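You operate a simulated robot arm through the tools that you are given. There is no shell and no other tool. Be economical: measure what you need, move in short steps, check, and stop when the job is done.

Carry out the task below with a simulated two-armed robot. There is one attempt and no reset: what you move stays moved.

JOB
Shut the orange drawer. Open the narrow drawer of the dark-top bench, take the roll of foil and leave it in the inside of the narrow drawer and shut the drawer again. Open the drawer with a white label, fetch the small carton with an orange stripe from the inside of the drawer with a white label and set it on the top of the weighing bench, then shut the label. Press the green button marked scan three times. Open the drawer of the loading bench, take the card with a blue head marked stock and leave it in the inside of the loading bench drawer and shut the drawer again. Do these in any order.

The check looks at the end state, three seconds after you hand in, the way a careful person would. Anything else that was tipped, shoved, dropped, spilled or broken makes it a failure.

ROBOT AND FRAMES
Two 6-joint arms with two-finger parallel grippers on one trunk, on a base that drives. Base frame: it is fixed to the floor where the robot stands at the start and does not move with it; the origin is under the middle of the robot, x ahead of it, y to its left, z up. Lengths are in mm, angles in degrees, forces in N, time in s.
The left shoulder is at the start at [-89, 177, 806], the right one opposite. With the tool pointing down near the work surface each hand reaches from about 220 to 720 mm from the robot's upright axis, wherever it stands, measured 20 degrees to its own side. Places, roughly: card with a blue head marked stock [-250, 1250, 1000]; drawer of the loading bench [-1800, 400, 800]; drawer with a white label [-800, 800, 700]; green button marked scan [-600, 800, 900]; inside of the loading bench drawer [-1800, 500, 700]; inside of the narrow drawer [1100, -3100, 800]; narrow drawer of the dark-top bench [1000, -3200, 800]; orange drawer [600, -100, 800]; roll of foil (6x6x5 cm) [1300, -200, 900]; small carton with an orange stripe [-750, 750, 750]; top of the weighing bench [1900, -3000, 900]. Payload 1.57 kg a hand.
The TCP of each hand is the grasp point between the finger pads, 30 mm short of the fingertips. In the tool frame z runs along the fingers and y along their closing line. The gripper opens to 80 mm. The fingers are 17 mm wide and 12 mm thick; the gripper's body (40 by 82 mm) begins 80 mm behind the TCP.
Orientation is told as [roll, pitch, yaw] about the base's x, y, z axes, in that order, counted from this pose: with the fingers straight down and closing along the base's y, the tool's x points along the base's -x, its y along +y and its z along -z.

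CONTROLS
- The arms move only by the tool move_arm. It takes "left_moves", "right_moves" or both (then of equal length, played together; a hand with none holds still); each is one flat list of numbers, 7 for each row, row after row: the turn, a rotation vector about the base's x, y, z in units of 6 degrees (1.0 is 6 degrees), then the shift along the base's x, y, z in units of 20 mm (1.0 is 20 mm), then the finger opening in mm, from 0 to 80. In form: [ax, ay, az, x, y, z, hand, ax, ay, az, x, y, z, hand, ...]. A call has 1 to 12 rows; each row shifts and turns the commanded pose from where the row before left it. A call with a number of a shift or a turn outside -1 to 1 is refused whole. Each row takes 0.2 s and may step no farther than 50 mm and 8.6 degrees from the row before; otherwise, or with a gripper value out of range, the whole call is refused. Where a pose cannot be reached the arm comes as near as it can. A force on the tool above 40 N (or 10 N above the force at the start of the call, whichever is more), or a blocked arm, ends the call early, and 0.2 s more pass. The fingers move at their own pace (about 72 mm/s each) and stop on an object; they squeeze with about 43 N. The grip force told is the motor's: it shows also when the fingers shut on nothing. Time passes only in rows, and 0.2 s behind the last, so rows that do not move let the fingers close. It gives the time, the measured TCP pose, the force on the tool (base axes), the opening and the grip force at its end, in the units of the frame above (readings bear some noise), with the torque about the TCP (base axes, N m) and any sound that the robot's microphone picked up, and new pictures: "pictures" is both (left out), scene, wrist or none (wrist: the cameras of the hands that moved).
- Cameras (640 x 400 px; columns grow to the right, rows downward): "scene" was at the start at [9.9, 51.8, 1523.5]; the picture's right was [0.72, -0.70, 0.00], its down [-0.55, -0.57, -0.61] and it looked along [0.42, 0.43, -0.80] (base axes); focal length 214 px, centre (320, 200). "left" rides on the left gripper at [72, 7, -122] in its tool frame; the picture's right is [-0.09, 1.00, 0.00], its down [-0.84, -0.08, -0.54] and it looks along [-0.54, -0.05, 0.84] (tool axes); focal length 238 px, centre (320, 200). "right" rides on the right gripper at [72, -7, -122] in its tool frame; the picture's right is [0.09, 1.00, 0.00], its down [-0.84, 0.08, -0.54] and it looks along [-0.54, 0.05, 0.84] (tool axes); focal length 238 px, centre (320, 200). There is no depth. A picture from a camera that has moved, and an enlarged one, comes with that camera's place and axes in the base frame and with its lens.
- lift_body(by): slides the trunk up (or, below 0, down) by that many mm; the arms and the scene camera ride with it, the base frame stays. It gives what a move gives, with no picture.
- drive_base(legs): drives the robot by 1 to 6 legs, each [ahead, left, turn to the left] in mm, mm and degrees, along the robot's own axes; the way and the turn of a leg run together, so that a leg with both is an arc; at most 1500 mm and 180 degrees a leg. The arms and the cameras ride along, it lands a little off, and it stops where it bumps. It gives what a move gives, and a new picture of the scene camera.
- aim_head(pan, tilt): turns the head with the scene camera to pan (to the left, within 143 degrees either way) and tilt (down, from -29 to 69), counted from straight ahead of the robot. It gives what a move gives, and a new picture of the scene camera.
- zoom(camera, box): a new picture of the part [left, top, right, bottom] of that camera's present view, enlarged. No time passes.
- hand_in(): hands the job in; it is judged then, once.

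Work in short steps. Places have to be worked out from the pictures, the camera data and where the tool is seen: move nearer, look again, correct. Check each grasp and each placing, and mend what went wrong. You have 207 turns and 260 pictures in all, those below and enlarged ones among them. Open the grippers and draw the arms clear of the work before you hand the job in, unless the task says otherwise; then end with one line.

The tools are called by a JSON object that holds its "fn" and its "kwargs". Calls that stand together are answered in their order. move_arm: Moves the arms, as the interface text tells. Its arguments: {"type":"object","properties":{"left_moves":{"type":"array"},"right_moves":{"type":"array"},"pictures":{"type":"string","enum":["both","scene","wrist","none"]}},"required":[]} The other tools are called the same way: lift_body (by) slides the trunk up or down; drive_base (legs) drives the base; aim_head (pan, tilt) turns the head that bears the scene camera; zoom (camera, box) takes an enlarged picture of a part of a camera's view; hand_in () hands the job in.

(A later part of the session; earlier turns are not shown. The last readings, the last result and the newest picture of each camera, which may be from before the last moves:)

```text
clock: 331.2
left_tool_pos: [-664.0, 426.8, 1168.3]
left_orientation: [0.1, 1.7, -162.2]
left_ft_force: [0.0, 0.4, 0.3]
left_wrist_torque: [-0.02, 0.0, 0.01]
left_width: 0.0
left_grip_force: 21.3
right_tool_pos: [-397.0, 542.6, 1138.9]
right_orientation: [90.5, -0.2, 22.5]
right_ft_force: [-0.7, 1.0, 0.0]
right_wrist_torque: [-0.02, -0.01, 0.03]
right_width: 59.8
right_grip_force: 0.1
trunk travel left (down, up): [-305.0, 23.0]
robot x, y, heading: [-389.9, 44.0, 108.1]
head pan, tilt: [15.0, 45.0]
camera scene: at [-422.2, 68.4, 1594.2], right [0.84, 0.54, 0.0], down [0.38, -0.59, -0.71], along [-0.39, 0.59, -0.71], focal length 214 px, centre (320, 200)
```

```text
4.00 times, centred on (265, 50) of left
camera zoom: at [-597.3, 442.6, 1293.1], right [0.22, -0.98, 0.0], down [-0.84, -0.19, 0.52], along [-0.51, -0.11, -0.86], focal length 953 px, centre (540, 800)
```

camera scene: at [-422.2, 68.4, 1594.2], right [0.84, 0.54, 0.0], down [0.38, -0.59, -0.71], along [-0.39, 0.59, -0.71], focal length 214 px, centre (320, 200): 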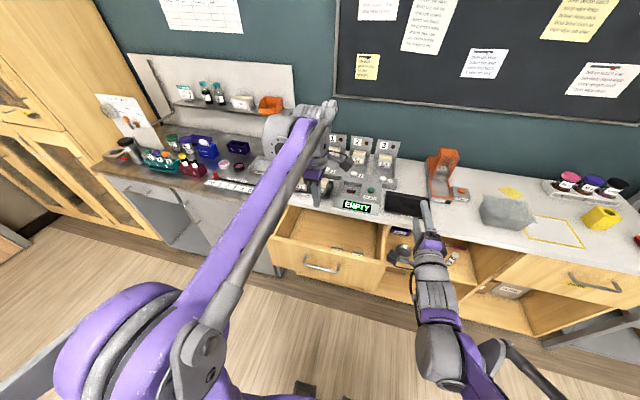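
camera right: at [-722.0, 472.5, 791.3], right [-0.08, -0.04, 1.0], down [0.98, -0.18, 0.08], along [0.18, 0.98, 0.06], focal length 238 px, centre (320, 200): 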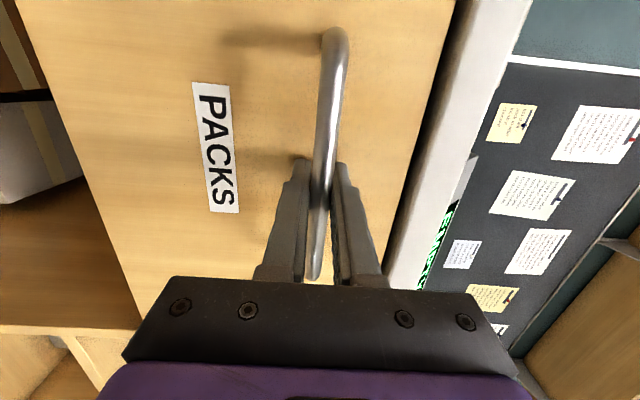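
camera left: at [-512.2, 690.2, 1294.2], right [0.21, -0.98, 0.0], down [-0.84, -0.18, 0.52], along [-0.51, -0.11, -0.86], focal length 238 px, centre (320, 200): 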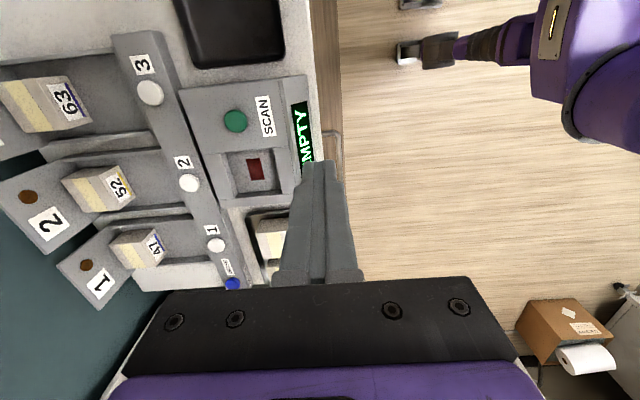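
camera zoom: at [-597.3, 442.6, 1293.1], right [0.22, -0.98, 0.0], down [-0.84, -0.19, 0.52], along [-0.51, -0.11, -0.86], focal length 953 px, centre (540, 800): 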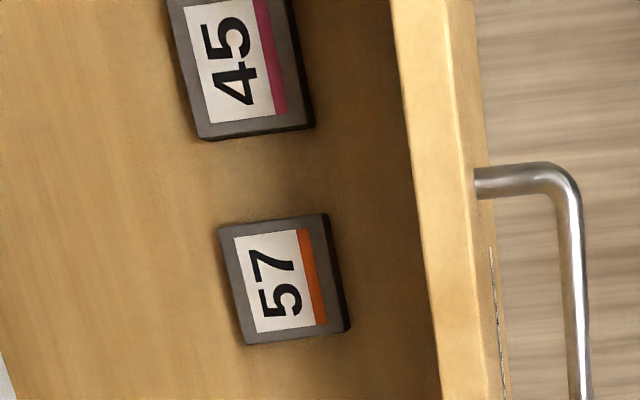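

The orange-striped carton is number 57, near (-647, 560). I bring the open left hand over it for a closer look.

{"fn": "move_arm", "kwargs": {"left_moves": [0, 0, 0, 0.12, 0.95, -1, 72, 0, 0, 0, 0.12, 0.95, -1, 72, 0, 0, 0, 0.12, 0.95, -1, 72, 0, 0, 0, 0.12, 0.95, -1, 72, 0, 0, 0, 0.12, 0.95, -1, 72, 0, 0, 0, 0.12, 0.95, -1, 72, 0, 0, 0, 0.12, 0.95, -1, 72, 0, 0, 0, 0, 0, -1, 72], "pictures": "wrist"}}

```text
clock: 333.0
left_tool_pos: [-646.3, 560.5, 1009.5]
left_orientation: [0.1, 1.7, -162.2]
left_ft_force: [-0.8, 0.1, -0.7]
left_wrist_torque: [-0.01, -0.02, -0.01]
left_width: 72.1
left_grip_force: 0.1
right_tool_pos: [-396.1, 544.7, 1139.2]
right_orientation: [90.5, -0.1, 22.3]
right_ft_force: [-0.8, -0.6, -0.9]
right_wrist_torque: [-0.02, -0.01, 0.02]
right_width: 60.1
right_grip_force: 0.1
trunk travel left (down, up): [-305.0, 23.0]
robot x, y, heading: [-392.3, 45.6, 108.1]
head pan, tilt: [15.0, 45.0]
camera left: at [-580.1, 576.4, 1133.0], right [0.22, -0.98, 0.0], down [-0.84, -0.19, 0.52], along [-0.51, -0.11, -0.86], focal length 238 px, centre (320, 200)
```

left: 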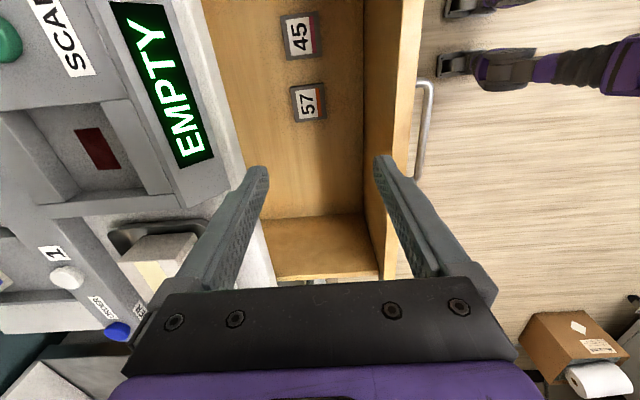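

Triangulation puts the carton's top at z≈659, deep in the drawer, about (-657, 584). I zoom for its size and the clearances.

{"fn": "zoom", "kwargs": {"camera": "left", "box": [220, 0, 440, 160]}}

```text
2.50 times, centred on (330, 80) of left
camera zoom: at [-580.1, 576.4, 1133.0], right [0.22, -0.98, 0.0], down [-0.84, -0.19, 0.52], along [-0.51, -0.11, -0.86], focal length 596 px, centre (295, 500)
```

zoom: 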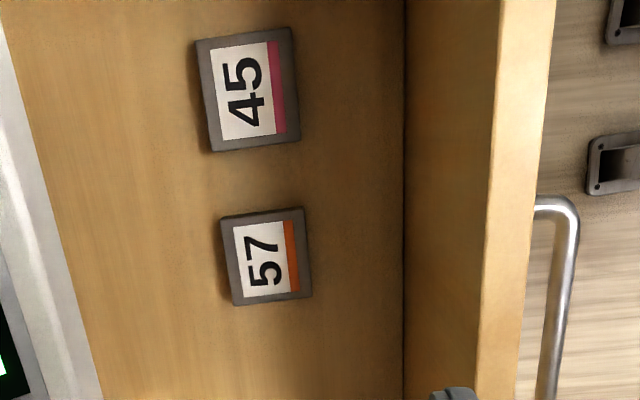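

The carton sits square to the drawer, 60 mm from the counter edge and 108 mm from the panel. I tilt the hand 6° to keep the wrist clear of the counter, narrow the fingers, and descend part way.

{"fn": "move_arm", "kwargs": {"left_moves": [0.951, 0.309, 0, -0.28, 0.6, 0, 66, 0, 0, 0, -0.28, 0.55, 0, 66, 0, 0, 0, 0, 0, -1, 66, 0, 0, 0, 0, 0, -1, 66, 0, 0, 0, 0, 0, -1, 66, 0, 0, 0, 0, 0, -1, 66, 0, 0, 0, 0, 0, -1, 66, 0, 0, 0, 0, 0, -1, 66, 0, 0, 0, 0, 0, -1, 66], "pictures": "both"}}

```text
clock: 335.0
left_tool_pos: [-658.1, 583.7, 867.8]
left_orientation: [-5.9, 1.6, -162.4]
left_ft_force: [-0.4, -0.6, -0.1]
left_wrist_torque: [0.01, 0.02, -0.01]
left_width: 66.0
left_grip_force: 0.0
right_tool_pos: [-398.0, 543.4, 1137.7]
right_orientation: [90.4, -0.1, 22.4]
right_ft_force: [0.3, 0.9, -0.1]
right_wrist_torque: [-0.02, -0.03, -0.03]
right_width: 60.1
right_grip_force: 0.1
trunk travel left (down, up): [-305.0, 23.0]
robot x, y, heading: [-388.5, 41.8, 108.1]
head pan, tilt: [15.0, 45.0]
camera scene: at [-422.5, 69.0, 1594.4], right [0.84, 0.54, 0.0], down [0.38, -0.59, -0.71], along [-0.38, 0.59, -0.71], focal length 214 px, centre (320, 200)
camera left: at [-588.2, 586.5, 990.8], right [0.21, -0.97, -0.1], down [-0.82, -0.24, 0.52], along [-0.53, -0.03, -0.85], focal length 238 px, centre (320, 200)
```

scene: 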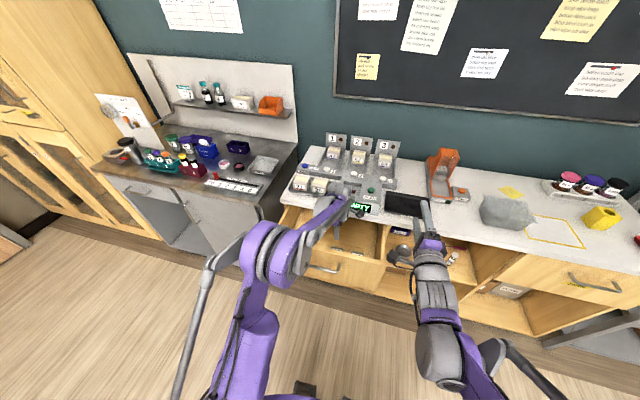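
left: 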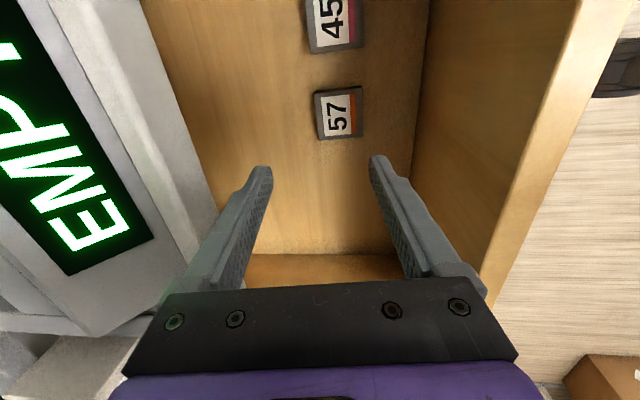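

Good alignment. I descend another 100 mm.

{"fn": "move_arm", "kwargs": {"left_moves": [0, 0, 0, 0.15, 0, -1, 66, 0, 0, 0, 0, 0, -1, 66, 0, 0, 0, 0, 0, -1, 66, 0, 0, 0, 0, 0, -1, 76, 0, 0, 0, 0, 0, -1, 76], "pictures": "wrist"}}

```text
clock: 336.2
left_tool_pos: [-655.4, 583.8, 767.9]
left_orientation: [-5.9, 1.5, -162.4]
left_ft_force: [-0.1, 0.0, 0.5]
left_wrist_torque: [0.0, 0.04, 0.04]
left_width: 76.0
left_grip_force: 0.0
right_tool_pos: [-396.8, 543.8, 1138.2]
right_orientation: [90.4, -0.1, 22.4]
right_ft_force: [-1.0, -0.3, -0.6]
right_wrist_torque: [-0.04, 0.0, -0.04]
right_width: 59.7
right_grip_force: 0.0
trunk travel left (down, up): [-305.0, 23.0]
robot x, y, heading: [-390.3, 38.4, 108.1]
head pan, tilt: [15.0, 45.0]
camera left: at [-584.6, 587.1, 890.3], right [0.21, -0.97, -0.1], down [-0.82, -0.24, 0.52], along [-0.53, -0.03, -0.85], focal length 238 px, centre (320, 200)
```

left: 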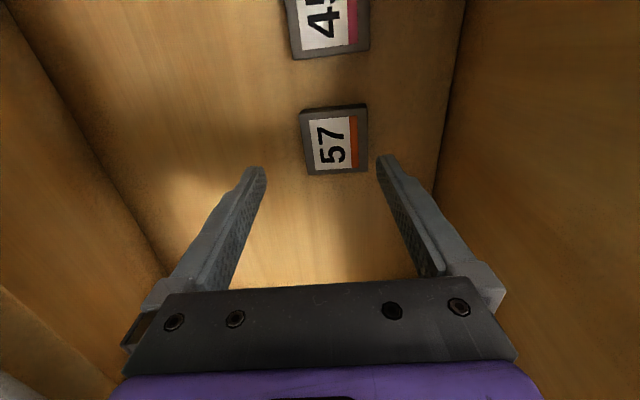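

The carton's top is at z≈682, centre (-649, 581), width 58 mm. I correct and descend with small steps at the end.

{"fn": "move_arm", "kwargs": {"left_moves": [0, 0, 0, 0.3, -0.15, -1, 78, 0, 0, 0, 0, 0, -1, 78, 0, 0, 0, 0, 0, -0.6, 78], "pictures": "wrist"}}

```text
clock: 337.0
left_tool_pos: [-648.5, 580.0, 716.1]
left_orientation: [-5.9, 1.6, -162.4]
left_ft_force: [-0.1, -0.5, -0.6]
left_wrist_torque: [0.02, -0.02, -0.01]
left_width: 77.7
left_grip_force: 0.0
right_tool_pos: [-396.5, 544.0, 1138.6]
right_orientation: [90.5, -0.1, 22.4]
right_ft_force: [-0.6, 0.1, -0.6]
right_wrist_torque: [0.01, 0.01, 0.0]
right_width: 60.0
right_grip_force: 0.1
trunk travel left (down, up): [-305.0, 23.0]
robot x, y, heading: [-387.4, 43.4, 108.2]
head pan, tilt: [15.0, 45.0]
camera left: at [-578.6, 584.2, 839.0], right [0.21, -0.97, -0.1], down [-0.82, -0.24, 0.52], along [-0.53, -0.03, -0.85], focal length 238 px, centre (320, 200)
```

left: 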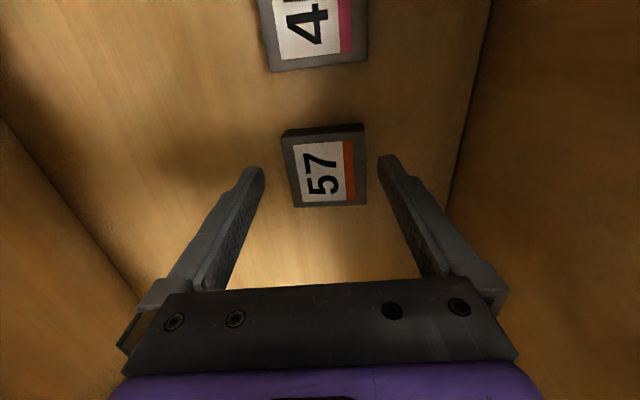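

Fingertips are about level with the carton's top, straddling it. I go down in 4 mm steps until contact.

{"fn": "move_arm", "kwargs": {"left_moves": [0, 0, 0, 0, 0, -0.2, 78, 0, 0, 0, 0, 0, -0.2, 78, 0, 0, 0, 0, 0, -0.2, 78, 0, 0, 0, 0, 0, -0.2, 78, 0, 0, 0, 0, 0, -0.2, 78, 0, 0, 0, 0, 0, -0.2, 78, 0, 0, 0, 0, 0, -0.2, 78, 0, 0, 0, 0, 0, -0.2, 78], "pictures": "wrist"}}

```text
clock: 338.8
left_tool_pos: [-648.3, 579.1, 689.6]
left_orientation: [-6.0, 1.6, -162.3]
left_ft_force: [1.4, -0.6, 41.9]
left_wrist_torque: [-1.87, -0.41, 0.03]
left_width: 75.2
left_grip_force: 0.0
right_tool_pos: [-395.4, 542.0, 1140.4]
right_orientation: [90.7, -0.1, 22.4]
right_ft_force: [-0.8, 0.2, 0.2]
right_wrist_torque: [-0.01, 0.03, -0.04]
right_width: 60.0
right_grip_force: 0.1
trunk travel left (down, up): [-305.0, 23.0]
robot x, y, heading: [-389.6, 41.5, 107.9]
head pan, tilt: [15.0, 45.0]
camera left: at [-577.8, 582.8, 812.2], right [0.21, -0.97, -0.11], down [-0.82, -0.24, 0.52], along [-0.53, -0.02, -0.85], focal length 238 px, centre (320, 200)
```

left: 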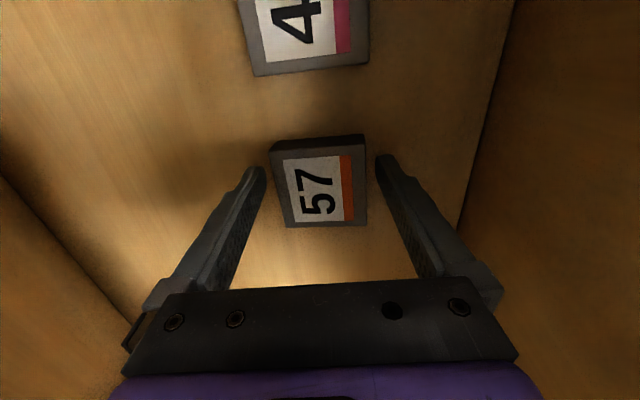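

Floor contact by one fingertip (floor z≈655). I raise 4 mm and close on the carton.

{"fn": "move_arm", "kwargs": {"left_moves": [0, 0, 0, 0, 0, 0.25, 76, 0, 0, 0, 0, 0, 0, 55, 0, 0, 0, 0, 0, 0, 30, 0, 0, 0, 0, 0, 0, 30, 0, 0, 0, 0, 0, 0, 30], "pictures": "wrist"}}

```text
clock: 340.0
left_tool_pos: [-649.4, 582.0, 690.6]
left_orientation: [-5.9, 1.6, -162.4]
left_ft_force: [0.9, 0.0, 0.3]
left_wrist_torque: [0.02, 0.01, 0.0]
left_width: 59.8
left_grip_force: 43.1
right_tool_pos: [-396.4, 544.5, 1138.7]
right_orientation: [90.4, -0.1, 22.4]
right_ft_force: [0.3, 0.8, 0.4]
right_wrist_torque: [0.0, 0.01, -0.04]
right_width: 60.3
right_grip_force: 0.0
trunk travel left (down, up): [-305.0, 23.0]
robot x, y, heading: [-389.3, 42.8, 107.9]
head pan, tilt: [15.0, 45.0]
camera left: at [-579.0, 583.7, 812.9], right [0.21, -0.97, -0.1], down [-0.82, -0.24, 0.52], along [-0.53, -0.03, -0.85], focal length 238 px, centre (320, 200)
```

left: 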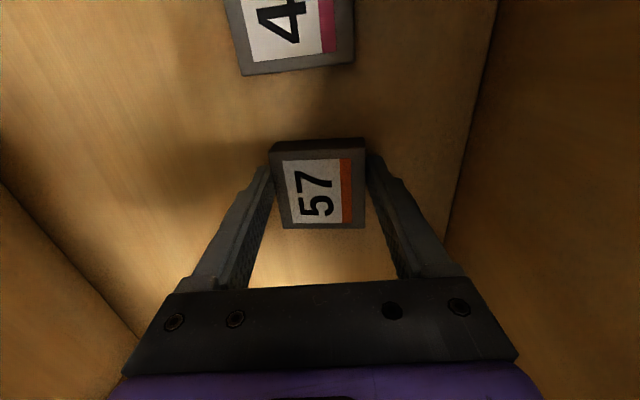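

Gripped at 59.8 mm. I lift straight up.

{"fn": "move_arm", "kwargs": {"left_moves": [0, 0, 0, 0, 0, 0.5, 30, 0, 0, 0, 0, 0, 1, 30, 0, 0, 0, 0, 0, 1, 30, 0, 0, 0, 0, 0, 1, 30, 0, 0, 0, 0, 0, 1, 30, 0, 0, 0, 0, 0, 1, 30, 0, 0, 0, 0, 0, 1, 30, 0, 0, 0, 0, 0, 1, 30, 0, 0, 0, 0, 0, 1, 30, 0, 0, 0, 0, 0, 1, 30, 0, 0, 0, 0, 0, 1, 30, 0, 0, 0, 0, 0, 1, 30], "pictures": "wrist"}}

{"fn": "move_arm", "kwargs": {"left_moves": [0, 0, 0, 0, 0, 1, 30, 0, 0, 0, 0, 0, 1, 30, 0, 0, 0, 0, 0, 1, 30, 0, 0, 0, 0, 0, 1, 30, 0, 0, 0, 0, 0, 1, 30, 0, 0, 0, 0, 0, 1, 30, 0, 0, 0, 0, 0, 1, 30, 0, 0, 0, 0, 0, 1, 30, 0, 0, 0, 0.15, -0.47, 1, 30, 0, 0, 0, 0.15, -0.47, 1, 30, 0, 0, 0, 0.15, -0.47, 1, 30, 0, 0, 0, 0.15, -0.47, 1, 30], "pictures": "both"}}

```text
clock: 342.6
left_tool_pos: [-647.9, 581.4, 920.9]
left_orientation: [-5.9, 1.6, -162.4]
left_ft_force: [0.3, -0.3, -0.9]
left_wrist_torque: [0.0, -0.01, 0.01]
left_width: 59.7
left_grip_force: 43.5
right_tool_pos: [-396.2, 543.7, 1138.7]
right_orientation: [90.5, 0.0, 22.4]
right_ft_force: [-0.9, 0.4, -0.1]
right_wrist_torque: [0.01, 0.03, 0.05]
right_width: 60.1
right_grip_force: 0.0
trunk travel left (down, up): [-305.0, 23.0]
robot x, y, heading: [-393.0, 43.3, 108.0]
head pan, tilt: [15.0, 45.0]
camera left: at [-577.5, 584.0, 1043.7], right [0.21, -0.97, -0.1], down [-0.82, -0.24, 0.52], along [-0.53, -0.03, -0.85], focal length 238 px, centre (320, 200)
```

left: 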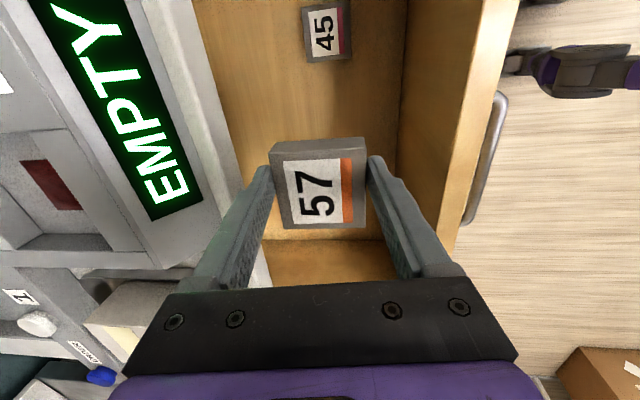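

```text
clock: 345.2
left_tool_pos: [-636.1, 543.6, 1160.0]
left_orientation: [-5.9, 1.6, -162.4]
left_ft_force: [0.6, -0.1, 0.1]
left_wrist_torque: [0.02, 0.02, -0.01]
left_width: 60.1
left_grip_force: 42.8
right_tool_pos: [-396.5, 542.4, 1139.1]
right_orientation: [90.4, -0.1, 22.4]
right_ft_force: [-0.4, -0.1, 0.4]
right_wrist_torque: [-0.03, 0.0, 0.01]
right_width: 60.3
right_grip_force: 0.1
trunk travel left (down, up): [-305.0, 23.0]
robot x, y, heading: [-391.3, 40.4, 108.2]
head pan, tilt: [15.0, 45.0]
camera scene: at [-422.2, 68.3, 1594.4], right [0.84, 0.54, 0.0], down [0.38, -0.59, -0.71], along [-0.39, 0.59, -0.71], focal length 214 px, centre (320, 200)
camera left: at [-565.8, 546.4, 1283.3], right [0.21, -0.97, -0.1], down [-0.82, -0.24, 0.52], along [-0.53, -0.03, -0.85], focal length 238 px, centre (320, 200)
```

scene: 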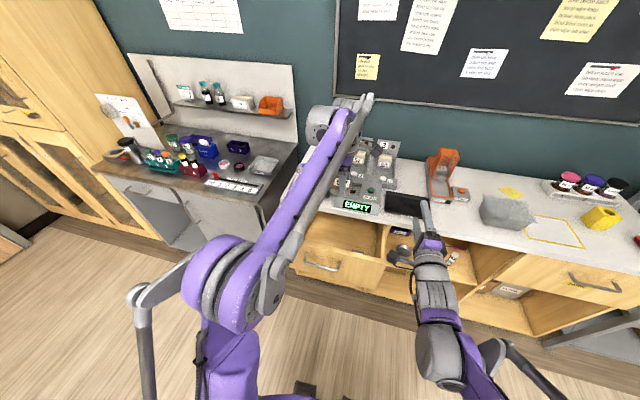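
left: 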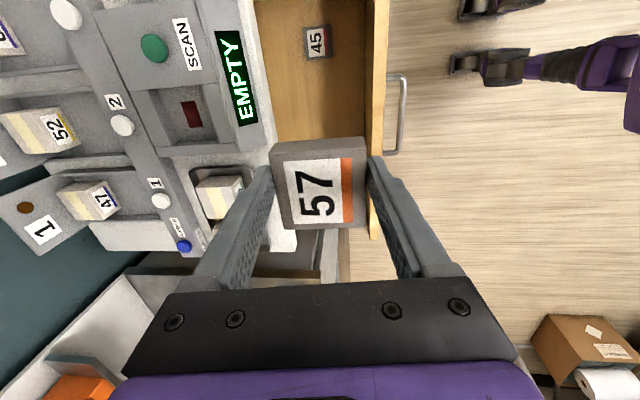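

The carton is out. I return to the earlier stance and lower the right hand in front of the drawer to push it shut.

{"fn": "drive_base", "kwargs": {"legs": [[-185, 0, 0], [0, 275, 0]]}}

{"fn": "lift_body", "kwargs": {"by": -120}}

{"fn": "move_arm", "kwargs": {"right_moves": [0, 0, 0, 0, 0, -1, 60, 0, 0, 0, 0, 0, -1, 60, 0, 0, 0, 0, 0, -1, 60, 0, 0, 0, 0, 0, -1, 60, 0, 0, 0, 0, 0, -1, 60, 0, 0, 0, 0, 0, -1, 60, 0, 0, 0, 0, 0, -1, 60, 0, 0, 0, 0, 0, -1, 60, 0, 0, 0, 0, 0, -1, 60, 0, 0, 0, -0.3, 0.95, -1, 60, 0, 0, 0, -0.3, 0.95, -0.9, 60], "pictures": "both"}}

```text
clock: 349.3
left_tool_pos: [-839.2, 283.0, 1160.5]
left_orientation: [-6.0, 1.6, -162.2]
left_ft_force: [-0.3, -0.3, -0.1]
left_wrist_torque: [0.01, 0.0, 0.03]
left_width: 58.9
left_grip_force: 42.5
right_tool_pos: [-600.1, 282.7, 1138.3]
right_orientation: [90.5, -0.1, 22.6]
right_ft_force: [0.0, 0.4, -0.6]
right_wrist_torque: [-0.01, 0.01, 0.0]
right_width: 60.0
right_grip_force: 0.0
trunk travel left (down, up): [-305.0, 23.0]
robot x, y, heading: [-590.9, -216.1, 108.1]
head pan, tilt: [15.0, 45.0]
camera scene: at [-624.0, -192.0, 1594.4], right [0.84, 0.55, 0.0], down [0.39, -0.59, -0.71], along [-0.39, 0.59, -0.71], focal length 214 px, centre (320, 200)
```

scene: 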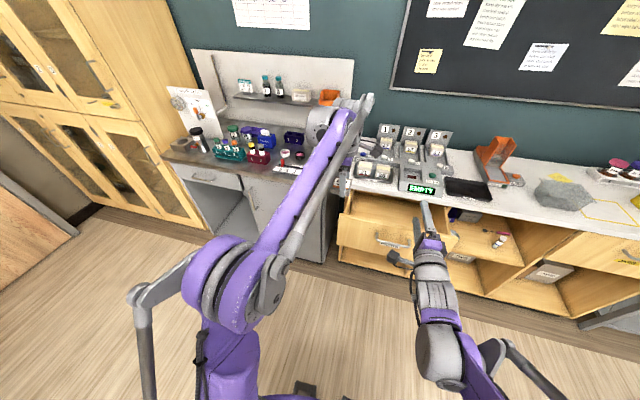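

```text
clock: 350.8
left_tool_pos: [-840.1, 283.5, 1040.3]
left_orientation: [-5.9, 1.7, -162.2]
left_ft_force: [0.2, 0.2, -0.6]
left_wrist_torque: [-0.01, -0.03, 0.02]
left_width: 59.1
left_grip_force: 42.7
right_tool_pos: [-598.3, 284.2, 1017.8]
right_orientation: [90.4, -0.2, 23.0]
right_ft_force: [-0.5, 0.0, 0.1]
right_wrist_torque: [0.01, -0.02, -0.01]
right_width: 60.1
right_grip_force: 0.0
trunk travel left (down, up): [-185.0, 143.0]
robot x, y, heading: [-590.0, -219.8, 108.4]
head pan, tilt: [15.0, 45.0]
```

```text
clock: 353.2
left_tool_pos: [-839.3, 283.3, 1040.8]
left_orientation: [-5.9, 1.7, -162.2]
left_ft_force: [-0.2, 0.2, -0.6]
left_wrist_torque: [0.02, 0.0, -0.01]
left_width: 59.0
left_grip_force: 43.3
right_tool_pos: [-611.7, 322.0, 800.0]
right_orientation: [90.4, -0.1, 23.0]
right_ft_force: [0.1, 0.1, 0.1]
right_wrist_torque: [0.0, 0.04, 0.03]
right_width: 59.8
right_grip_force: 0.0
trunk travel left (down, up): [-185.0, 143.0]
robot x, y, heading: [-595.0, -218.5, 108.5]
head pan, tilt: [15.0, 45.0]
camera scene: at [-625.6, -186.9, 1470.2], right [0.84, 0.55, 0.0], down [0.39, -0.59, -0.71], along [-0.39, 0.59, -0.71], focal length 214 px, centre (320, 200)
camera right: at [-629.7, 181.4, 791.1], right [-0.08, -0.04, 1.0], down [0.98, -0.17, 0.08], along [0.17, 0.98, 0.06], focal length 238 px, centre (320, 200)
```

scene: 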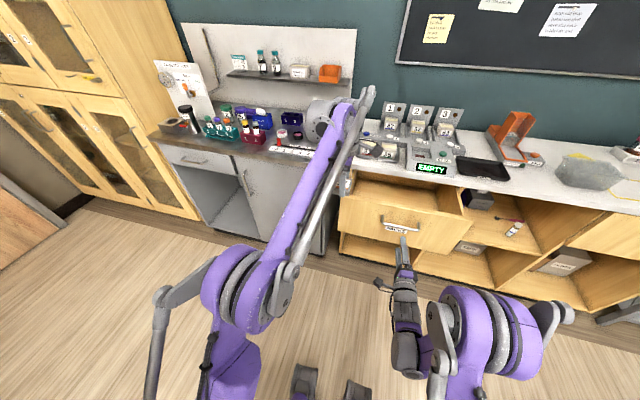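
right: 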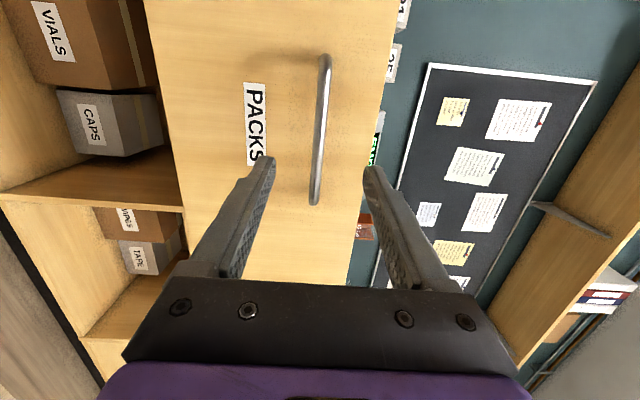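

Aligned with the handle between the fingers. I extend the arm 100 mm, then push the drawer in by driving forward.

{"fn": "move_arm", "kwargs": {"right_moves": [0, 0, 0, -0.3, 0.95, 0, 60, 0, 0, 0, -0.3, 0.95, 0, 60, 0, 0, 0, -0.3, 0.95, 0, 60, 0, 0, 0, -0.3, 0.95, 0, 60], "pictures": "none"}}

{"fn": "drive_base", "kwargs": {"legs": [[60, 0, 0]]}}

{"fn": "drive_base", "kwargs": {"legs": [[100, 0, 0]]}}

```text
clock: 354.2
left_tool_pos: [-839.2, 283.4, 1040.6]
left_orientation: [-5.9, 1.6, -162.2]
left_ft_force: [1.0, 0.2, -0.9]
left_wrist_torque: [0.0, -0.03, -0.03]
left_width: 58.7
left_grip_force: 43.3
right_tool_pos: [-635.1, 398.4, 800.8]
right_orientation: [90.4, -0.1, 23.0]
right_ft_force: [-0.4, 0.5, 0.0]
right_wrist_torque: [-0.01, -0.03, 0.0]
right_width: 60.0
right_grip_force: 0.2
trunk travel left (down, up): [-185.0, 143.0]
robot x, y, heading: [-587.5, -214.5, 108.2]
head pan, tilt: [15.0, 45.0]
```

```text
clock: 355.2
left_tool_pos: [-859.1, 340.9, 1040.8]
left_orientation: [-5.8, 1.5, -162.2]
left_ft_force: [-0.3, 0.3, -1.4]
left_wrist_torque: [-0.05, 0.0, -0.04]
left_width: 58.6
left_grip_force: 43.1
right_tool_pos: [-653.5, 454.2, 801.2]
right_orientation: [90.3, -0.1, 23.0]
right_ft_force: [-0.1, 0.1, 0.2]
right_wrist_torque: [0.03, 0.03, 0.02]
right_width: 60.1
right_grip_force: 0.0
trunk travel left (down, up): [-185.0, 143.0]
robot x, y, heading: [-614.4, -166.0, 108.0]
head pan, tilt: [15.0, 45.0]
camera scene: at [-644.5, -129.6, 1470.2], right [0.84, 0.55, 0.0], down [0.39, -0.59, -0.71], along [-0.39, 0.59, -0.71], focal length 214 px, centre (320, 200)
```

scene: 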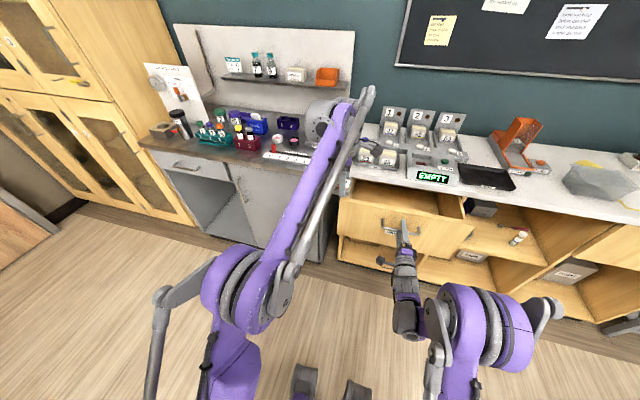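

```text
clock: 356.3
left_tool_pos: [-889.9, 431.6, 1039.8]
left_orientation: [-5.8, 1.7, -162.1]
left_ft_force: [0.3, 0.5, 0.2]
left_wrist_torque: [0.0, 0.01, -0.02]
left_width: 58.8
left_grip_force: 43.1
right_tool_pos: [-685.8, 547.7, 801.1]
right_orientation: [90.3, -0.1, 23.2]
right_ft_force: [0.8, 0.1, 0.1]
right_wrist_torque: [-0.01, 0.04, 0.02]
right_width: 59.9
right_grip_force: 0.1
trunk travel left (down, up): [-185.0, 143.0]
robot x, y, heading: [-640.0, -72.1, 108.4]
head pan, tilt: [15.0, 45.0]
camera scene: at [-675.0, -37.6, 1470.2], right [0.84, 0.55, 0.0], down [0.39, -0.59, -0.71], along [-0.39, 0.59, -0.71], focal length 214 px, centre (320, 200)
```

scene: 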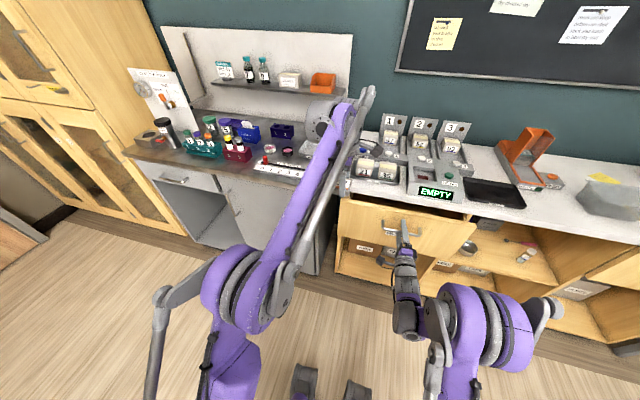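

The drawer is nearly home; I drive the last bit until it stops.

{"fn": "drive_base", "kwargs": {"legs": [[60, 0, 0]]}}

{"fn": "drive_base", "kwargs": {"legs": [[20, 0, 0]]}}

{"fn": "zoom", "kwargs": {"camera": "scene", "box": [310, 130, 490, 265]}}

```text
clock: 357.3
left_tool_pos: [-909.2, 488.7, 1040.0]
left_orientation: [-5.8, 1.6, -162.1]
left_ft_force: [0.2, 0.1, -0.8]
left_wrist_torque: [-0.02, -0.02, 0.02]
left_width: 58.8
left_grip_force: 42.9
right_tool_pos: [-704.0, 604.3, 800.5]
right_orientation: [90.3, -0.1, 23.2]
right_ft_force: [0.1, 0.3, 0.7]
right_wrist_torque: [0.02, -0.02, 0.0]
right_width: 60.1
right_grip_force: 0.1
trunk travel left (down, up): [-185.0, 143.0]
robot x, y, heading: [-658.6, -11.1, 108.0]
head pan, tilt: [15.0, 45.0]
camera scene: at [-693.8, 19.3, 1470.2], right [0.84, 0.55, 0.0], down [0.39, -0.59, -0.71], along [-0.39, 0.59, -0.71], focal length 214 px, centre (320, 200)
```

scene: 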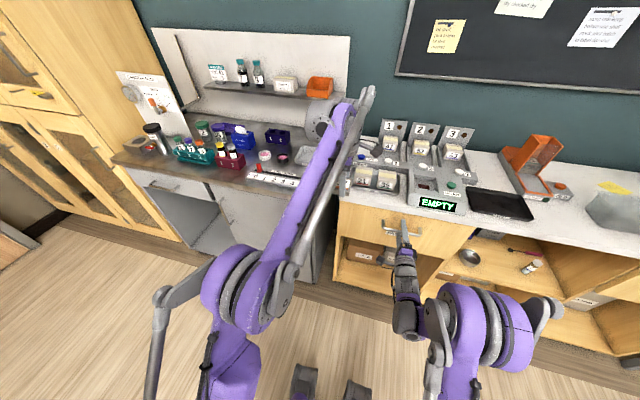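

```text
clock: 358.2
left_tool_pos: [-912.4, 502.1, 1040.6]
left_orientation: [-5.9, 1.6, -162.1]
left_ft_force: [0.6, 0.0, -0.3]
left_wrist_torque: [0.0, 0.03, -0.01]
left_width: 58.9
left_grip_force: 43.1
right_tool_pos: [-707.9, 613.5, 801.4]
right_orientation: [90.4, -0.3, 23.2]
right_ft_force: [2.3, -5.9, 2.8]
right_wrist_torque: [-0.11, -0.06, -0.06]
right_width: 57.2
right_grip_force: 0.1
trunk travel left (down, up): [-185.0, 143.0]
robot x, y, heading: [-661.5, 1.1, 108.1]
head pan, tilt: [15.0, 45.0]
stopped in leg 1: the force on the tool passed its limit at 123 N (the readings are from after the stop); the commanded pose is now the measured one
camera scene: at [-697.9, 31.5, 1470.3], right [0.84, 0.55, 0.0], down [0.39, -0.59, -0.71], along [-0.39, 0.59, -0.71], focal length 214 px, centre (320, 200)
```

scene: 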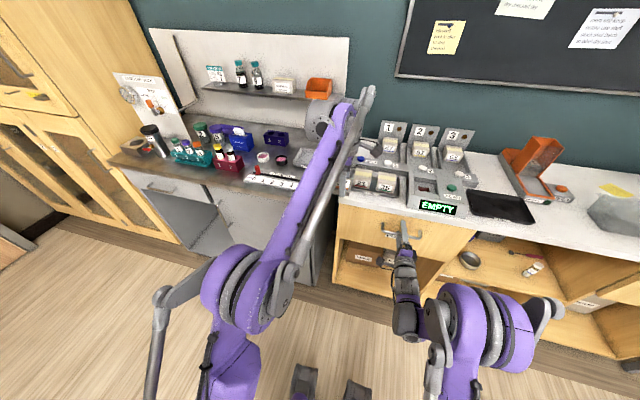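

```text
2.96 times, centred on (400, 198) of scene
camera zoom: at [-697.9, 31.5, 1470.3], right [0.84, 0.55, 0.0], down [0.39, -0.59, -0.71], along [-0.39, 0.59, -0.71], focal length 636 px, centre (83, 207)
```

zoom: 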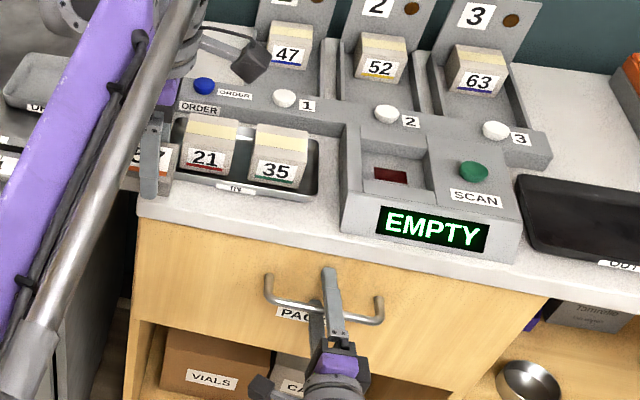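

The PACKS drawer is shut. I back away, raise the right hand, and head for the weighing bench with the carton.

{"fn": "drive_base", "kwargs": {"legs": [[-150, 0, 0]]}}

{"fn": "lift_body", "kwargs": {"by": 120}}

{"fn": "move_arm", "kwargs": {"right_moves": [0, 0, 0, 0.15, -0.48, 1, 60, 0, 0, 0, 0.15, -0.48, 1, 60, 0, 0, 0, 0.15, -0.48, 1, 60, 0, 0, 0, 0.15, -0.48, 1, 60, 0, 0, 0, 0.15, -0.48, 1, 60, 0, 0, 0, 0.15, -0.48, 1, 60, 0, 0, 0, 0.15, -0.48, 1, 60, 0, 0, 0, 0.15, -0.48, 1, 60, 0, 0, 0, 0.15, -0.48, 1, 60, 0, 0, 0, 0.15, -0.48, 1, 60, 0, 0, 0, 0, 0, 1, 60, 0, 0, 0, 0, 0, 1, 60], "pictures": "scene"}}

{"fn": "drive_base", "kwargs": {"legs": [[0, 170, 0], [-1300, 0, 0], [-1030, 0, 0], [0, 0, -90]]}}

```text
clock: 359.5
left_tool_pos: [-866.7, 362.4, 1040.0]
left_orientation: [-6.0, 1.7, -162.2]
left_ft_force: [0.3, 0.7, -0.8]
left_wrist_torque: [-0.02, 0.01, 0.01]
left_width: 58.8
left_grip_force: 42.7
right_tool_pos: [-660.8, 473.7, 801.9]
right_orientation: [90.3, -0.1, 23.2]
right_ft_force: [0.0, 0.0, 0.6]
right_wrist_torque: [-0.02, -0.02, -0.04]
right_width: 60.1
right_grip_force: 0.1
trunk travel left (down, up): [-185.0, 143.0]
robot x, y, heading: [-615.7, -139.6, 108.1]
head pan, tilt: [15.0, 45.0]
camera scene: at [-651.8, -107.7, 1470.3], right [0.84, 0.55, 0.0], down [0.39, -0.59, -0.71], along [-0.39, 0.59, -0.71], focal length 214 px, centre (320, 200)
```

scene: 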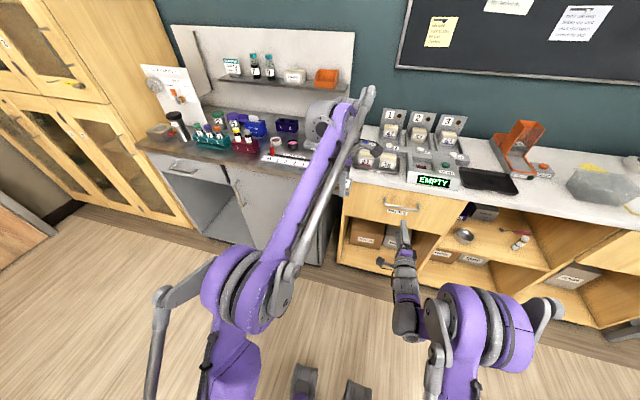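

```text
clock: 361.0
left_tool_pos: [-867.2, 361.9, 1159.1]
left_orientation: [-5.8, 1.6, -162.1]
left_ft_force: [-0.4, 0.3, 0.1]
left_wrist_torque: [0.02, 0.01, -0.02]
left_width: 58.5
left_grip_force: 42.9
right_tool_pos: [-661.2, 473.9, 922.5]
right_orientation: [90.3, -0.1, 23.1]
right_ft_force: [-0.2, -1.0, 0.2]
right_wrist_torque: [0.01, 0.0, -0.01]
right_width: 60.0
right_grip_force: 0.1
trunk travel left (down, up): [-305.0, 23.0]
robot x, y, heading: [-615.3, -137.2, 108.3]
head pan, tilt: [15.0, 45.0]
```

```text
clock: 363.6
left_tool_pos: [-865.9, 362.0, 1161.0]
left_orientation: [-6.0, 1.6, -162.2]
left_ft_force: [-0.1, -0.5, 0.4]
left_wrist_torque: [0.0, -0.01, 0.0]
left_width: 58.9
left_grip_force: 42.2
right_tool_pos: [-630.3, 379.3, 1161.4]
right_orientation: [90.4, -0.2, 23.1]
right_ft_force: [-0.5, 0.3, 0.5]
right_wrist_torque: [-0.03, 0.0, -0.02]
right_width: 60.2
right_grip_force: 0.0
trunk travel left (down, up): [-305.0, 23.0]
robot x, y, heading: [-618.3, -136.8, 108.1]
head pan, tilt: [15.0, 45.0]
camera scene: at [-650.5, -111.9, 1594.4], right [0.84, 0.55, 0.0], down [0.39, -0.59, -0.71], along [-0.39, 0.59, -0.71], focal length 214 px, centre (320, 200)
```

scene: 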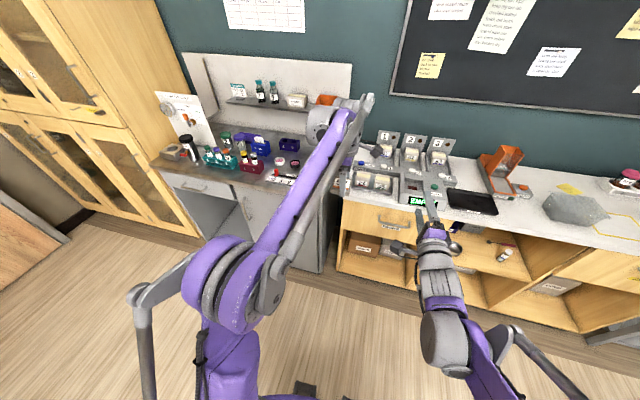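

```text
clock: 380.6
left_tool_pos: [481.6, -2142.4, 1160.2]
left_orientation: [-5.9, 1.6, 107.3]
left_ft_force: [-0.3, 0.3, -1.7]
left_wrist_torque: [0.03, 0.0, -0.03]
left_width: 58.8
left_grip_force: 43.4
right_tool_pos: [495.3, -2378.3, 1161.0]
right_orientation: [90.3, -0.1, -67.5]
right_ft_force: [-0.2, -0.2, 0.6]
right_wrist_torque: [-0.01, -0.01, -0.02]
right_width: 60.1
right_grip_force: 0.0
trunk travel left (down, up): [-305.0, 23.0]
robot x, y, heading: [-20.9, -2385.7, 17.6]
head pan, tilt: [15.0, 45.0]
camera scene: at [5.1, -2356.4, 1594.4], right [0.54, -0.84, 0.0], down [-0.59, -0.38, -0.71], along [0.59, 0.38, -0.71], focal length 214 px, centre (320, 200)
```

scene: 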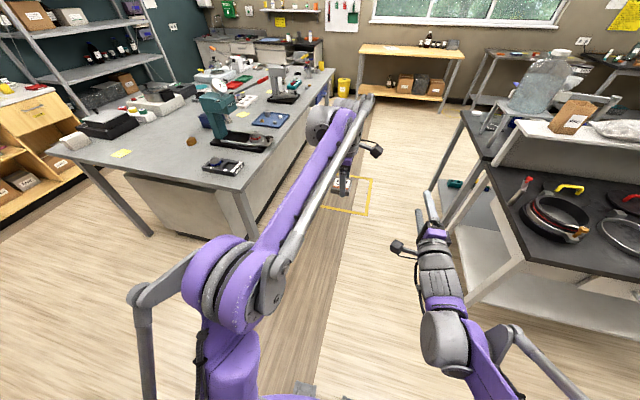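

The gap between the lab bench and the islands is clear and I'm centred in it. I drive along it and turn to face the weighing bench.

{"fn": "drive_base", "kwargs": {"legs": [[1450, 0, 0.3], [0, 0, -90]]}}

{"fn": "aim_head", "kwargs": {"pan": 5, "tilt": 35}}

```text
clock: 391.6
left_tool_pos: [1579.1, -2469.8, 1160.1]
left_orientation: [-5.9, 1.6, 16.2]
left_ft_force: [-0.6, 0.0, -0.7]
left_wrist_torque: [0.03, 0.05, -0.01]
left_width: 58.7
left_grip_force: 43.0
right_tool_pos: [1342.4, -2478.5, 1160.4]
right_orientation: [90.3, -0.2, -158.6]
right_ft_force: [0.0, 0.2, 0.2]
right_wrist_torque: [0.0, 0.01, 0.02]
right_width: 60.0
right_grip_force: 0.0
trunk travel left (down, up): [-305.0, 23.0]
robot x, y, heading: [1345.8, -1962.4, -73.3]
head pan, tilt: [15.0, 45.0]
camera scene: at [1374.3, -1991.3, 1594.4], right [-0.85, -0.52, 0.0], down [-0.37, 0.6, -0.71], along [0.37, -0.6, -0.71], focal length 214 px, centre (320, 200)
```

scene: 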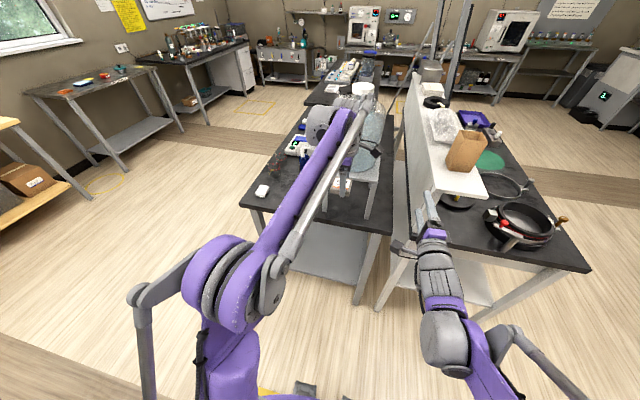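

```text
clock: 392.3
left_tool_pos: [1578.8, -2469.6, 1161.1]
left_orientation: [-5.9, 1.5, 16.2]
left_ft_force: [0.5, 0.4, -0.8]
left_wrist_torque: [0.0, -0.05, -0.03]
left_width: 58.7
left_grip_force: 43.0
right_tool_pos: [1342.3, -2478.9, 1160.7]
right_orientation: [90.3, -0.1, -158.5]
right_ft_force: [0.4, -0.4, -0.2]
right_wrist_torque: [0.0, 0.0, 0.0]
right_width: 60.0
right_grip_force: 0.1
trunk travel left (down, up): [-305.0, 23.0]
robot x, y, heading: [1343.2, -1959.0, -73.3]
head pan, tilt: [5.0, 35.0]
camera scene: at [1364.1, -2003.9, 1609.1], right [-0.93, -0.37, 0.0], down [-0.21, 0.53, -0.82], along [0.3, -0.76, -0.57], focal length 214 px, centre (320, 200)
```

scene: 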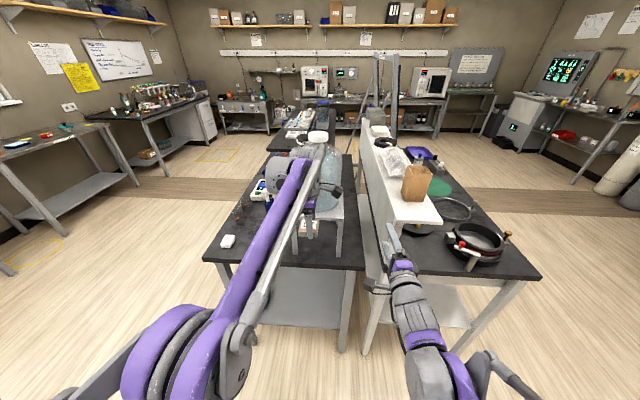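

This island matches the weighing bench centre (1900, -3000). I zoom to find a free spot near this end.

{"fn": "zoom", "kwargs": {"camera": "scene", "box": [190, 140, 390, 280]}}

{"fn": "zoom", "kwargs": {"camera": "left", "box": [0, 0, 640, 400]}}

```text
2.86 times, centred on (290, 210) of scene
camera zoom: at [1364.1, -2003.9, 1609.1], right [-0.93, -0.37, 0.0], down [-0.21, 0.53, -0.82], along [0.3, -0.76, -0.57], focal length 613 px, centre (406, 171)
```

zoom: 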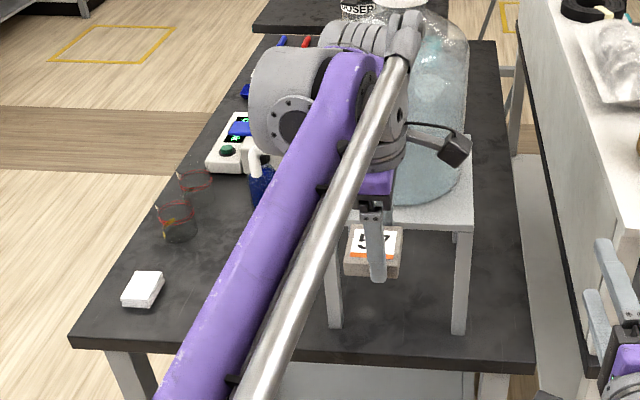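

```text
1.00 times, centred on (320, 200) of left (not enlarged: the box is as wide or as high as the picture)
camera zoom: at [1507.2, -2469.3, 1283.0], right [-0.19, 0.98, -0.1], down [0.82, 0.22, 0.52], along [0.53, 0.01, -0.85], focal length 238 px, centre (320, 200)
```

zoom: 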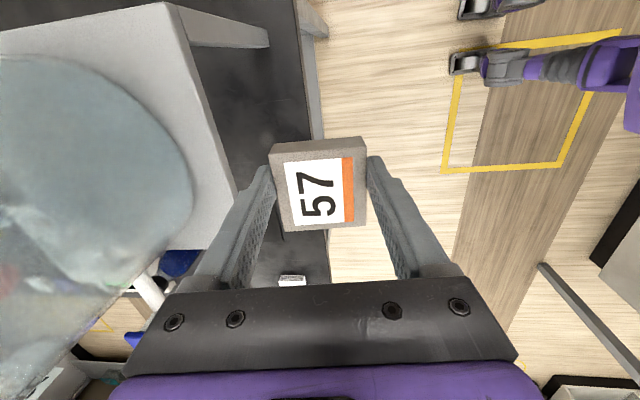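

Free spot: about (1852, -2545), between the small white box and the jug stand. I first retract the right hand so it stays clear of the jug, then shift left and ahead.

{"fn": "move_arm", "kwargs": {"right_moves": [0, 0, 0, -0.287, 0.95, 0, 60, 0, 0, 0, -0.287, 0.95, 0, 60, 0, 0, 0, -0.287, 0.95, 0, 60, 0, 0, 0, -0.287, 0.95, 0, 60, 0, 0, 0, -0.287, 0.95, 0, 60, 0, 0, 0, -0.287, 0.95, 0, 60], "pictures": "none"}}

{"fn": "drive_base", "kwargs": {"legs": [[0, 190, 0], [70, 0, 0]]}}

{"fn": "zoom", "kwargs": {"camera": "left", "box": [0, 0, 640, 400]}}

```text
clock: 393.7
left_tool_pos: [1579.0, -2467.9, 1161.4]
left_orientation: [-5.9, 1.6, 16.2]
left_ft_force: [0.0, 0.4, 0.2]
left_wrist_torque: [-0.04, 0.02, 0.0]
left_width: 58.5
left_grip_force: 43.0
right_tool_pos: [1307.2, -2362.1, 1160.0]
right_orientation: [90.3, -0.2, -158.6]
right_ft_force: [0.4, -0.5, -0.5]
right_wrist_torque: [0.05, 0.02, -0.01]
right_width: 60.1
right_grip_force: 0.1
trunk travel left (down, up): [-305.0, 23.0]
robot x, y, heading: [1346.1, -1958.5, -73.4]
head pan, tilt: [5.0, 35.0]
```

```text
clock: 396.6
left_tool_pos: [1783.1, -2479.9, 1159.1]
left_orientation: [-5.9, 1.7, 16.4]
left_ft_force: [0.0, -0.3, 0.3]
left_wrist_torque: [0.0, -0.03, 0.01]
left_width: 59.0
left_grip_force: 42.9
right_tool_pos: [1510.5, -2376.0, 1159.7]
right_orientation: [90.2, -0.3, -158.4]
right_ft_force: [-0.3, 0.7, 0.2]
right_wrist_torque: [0.0, 0.01, -0.01]
right_width: 59.8
right_grip_force: 0.1
trunk travel left (down, up): [-305.0, 23.0]
robot x, y, heading: [1544.5, -1973.1, -73.1]
head pan, tilt: [5.0, 35.0]
camera scene: at [1566.1, -2015.4, 1608.9], right [-0.93, -0.37, 0.0], down [-0.21, 0.53, -0.82], along [0.3, -0.76, -0.57], focal length 214 px, centre (320, 200)
```

scene: 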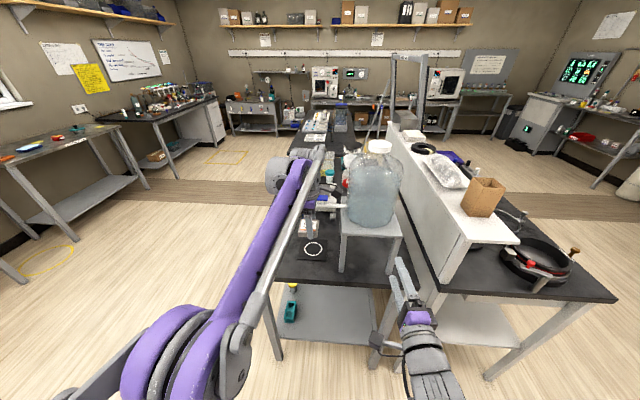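

```text
1.00 times, centred on (320, 200) of left (not enlarged: the box is as wide or as high as the picture)
camera zoom: at [1711.3, -2480.1, 1282.6], right [-0.2, 0.98, -0.1], down [0.82, 0.22, 0.52], along [0.53, 0.02, -0.85], focal length 238 px, centre (320, 200)
```

zoom: 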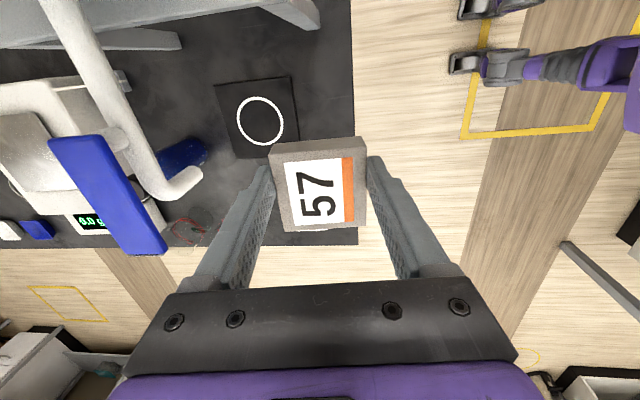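

There is a black mat with a ring there, so I choose a clear patch at about (1930, -2558), between the mat, the white box and the beakers. I shift the base left and ahead.

{"fn": "drive_base", "kwargs": {"legs": [[0, 60, 0], [80, 0, 0]]}}

{"fn": "zoom", "kwargs": {"camera": "left", "box": [0, 0, 640, 400]}}

```text
clock: 398.5
left_tool_pos: [1861.9, -2538.1, 1159.0]
left_orientation: [-5.9, 1.6, 16.5]
left_ft_force: [-0.1, -0.2, -0.4]
left_wrist_torque: [0.01, 0.01, -0.04]
left_width: 58.8
left_grip_force: 43.3
right_tool_pos: [1590.9, -2432.4, 1159.5]
right_orientation: [90.3, -0.3, -158.3]
right_ft_force: [0.1, -0.6, -0.2]
right_wrist_torque: [-0.01, 0.0, -0.01]
right_width: 59.8
right_grip_force: 0.0
trunk travel left (down, up): [-305.0, 23.0]
robot x, y, heading: [1626.8, -2027.5, -73.1]
head pan, tilt: [5.0, 35.0]
camera scene: at [1645.7, -2073.3, 1609.0], right [-0.93, -0.37, 0.0], down [-0.21, 0.53, -0.82], along [0.31, -0.76, -0.57], focal length 214 px, centre (320, 200)
```

scene: 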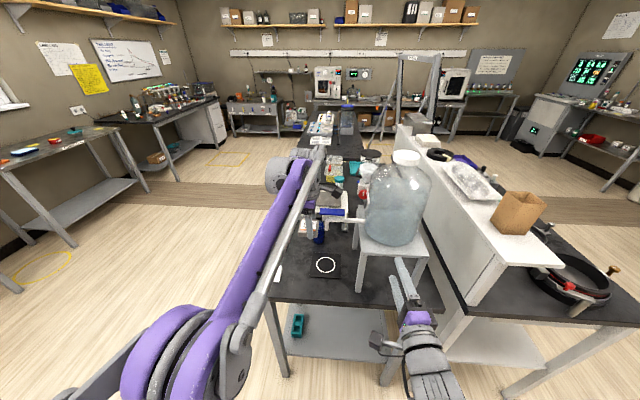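

```text
1.00 times, centred on (320, 200) of left (not enlarged: the box is as wide or as high as the picture)
camera zoom: at [1791.2, -2537.8, 1282.7], right [-0.2, 0.97, -0.1], down [0.82, 0.22, 0.52], along [0.53, 0.02, -0.85], focal length 238 px, centre (320, 200)
```

zoom: 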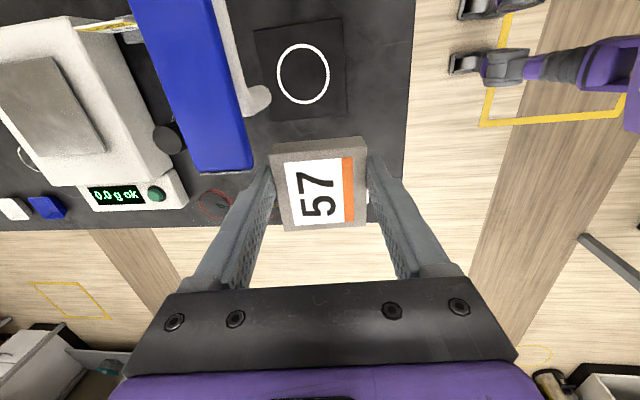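

I zoom to understand the blue object near the target before lowering.

{"fn": "zoom", "kwargs": {"camera": "scene", "box": [250, 150, 410, 310]}}

```text
2.50 times, centred on (330, 230) of scene
camera zoom: at [1645.7, -2073.3, 1609.0], right [-0.93, -0.37, 0.0], down [-0.21, 0.53, -0.82], along [0.31, -0.76, -0.57], focal length 536 px, centre (295, 125)
```

zoom: 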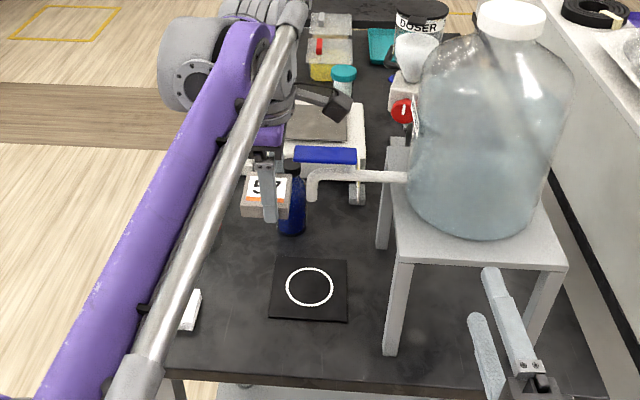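

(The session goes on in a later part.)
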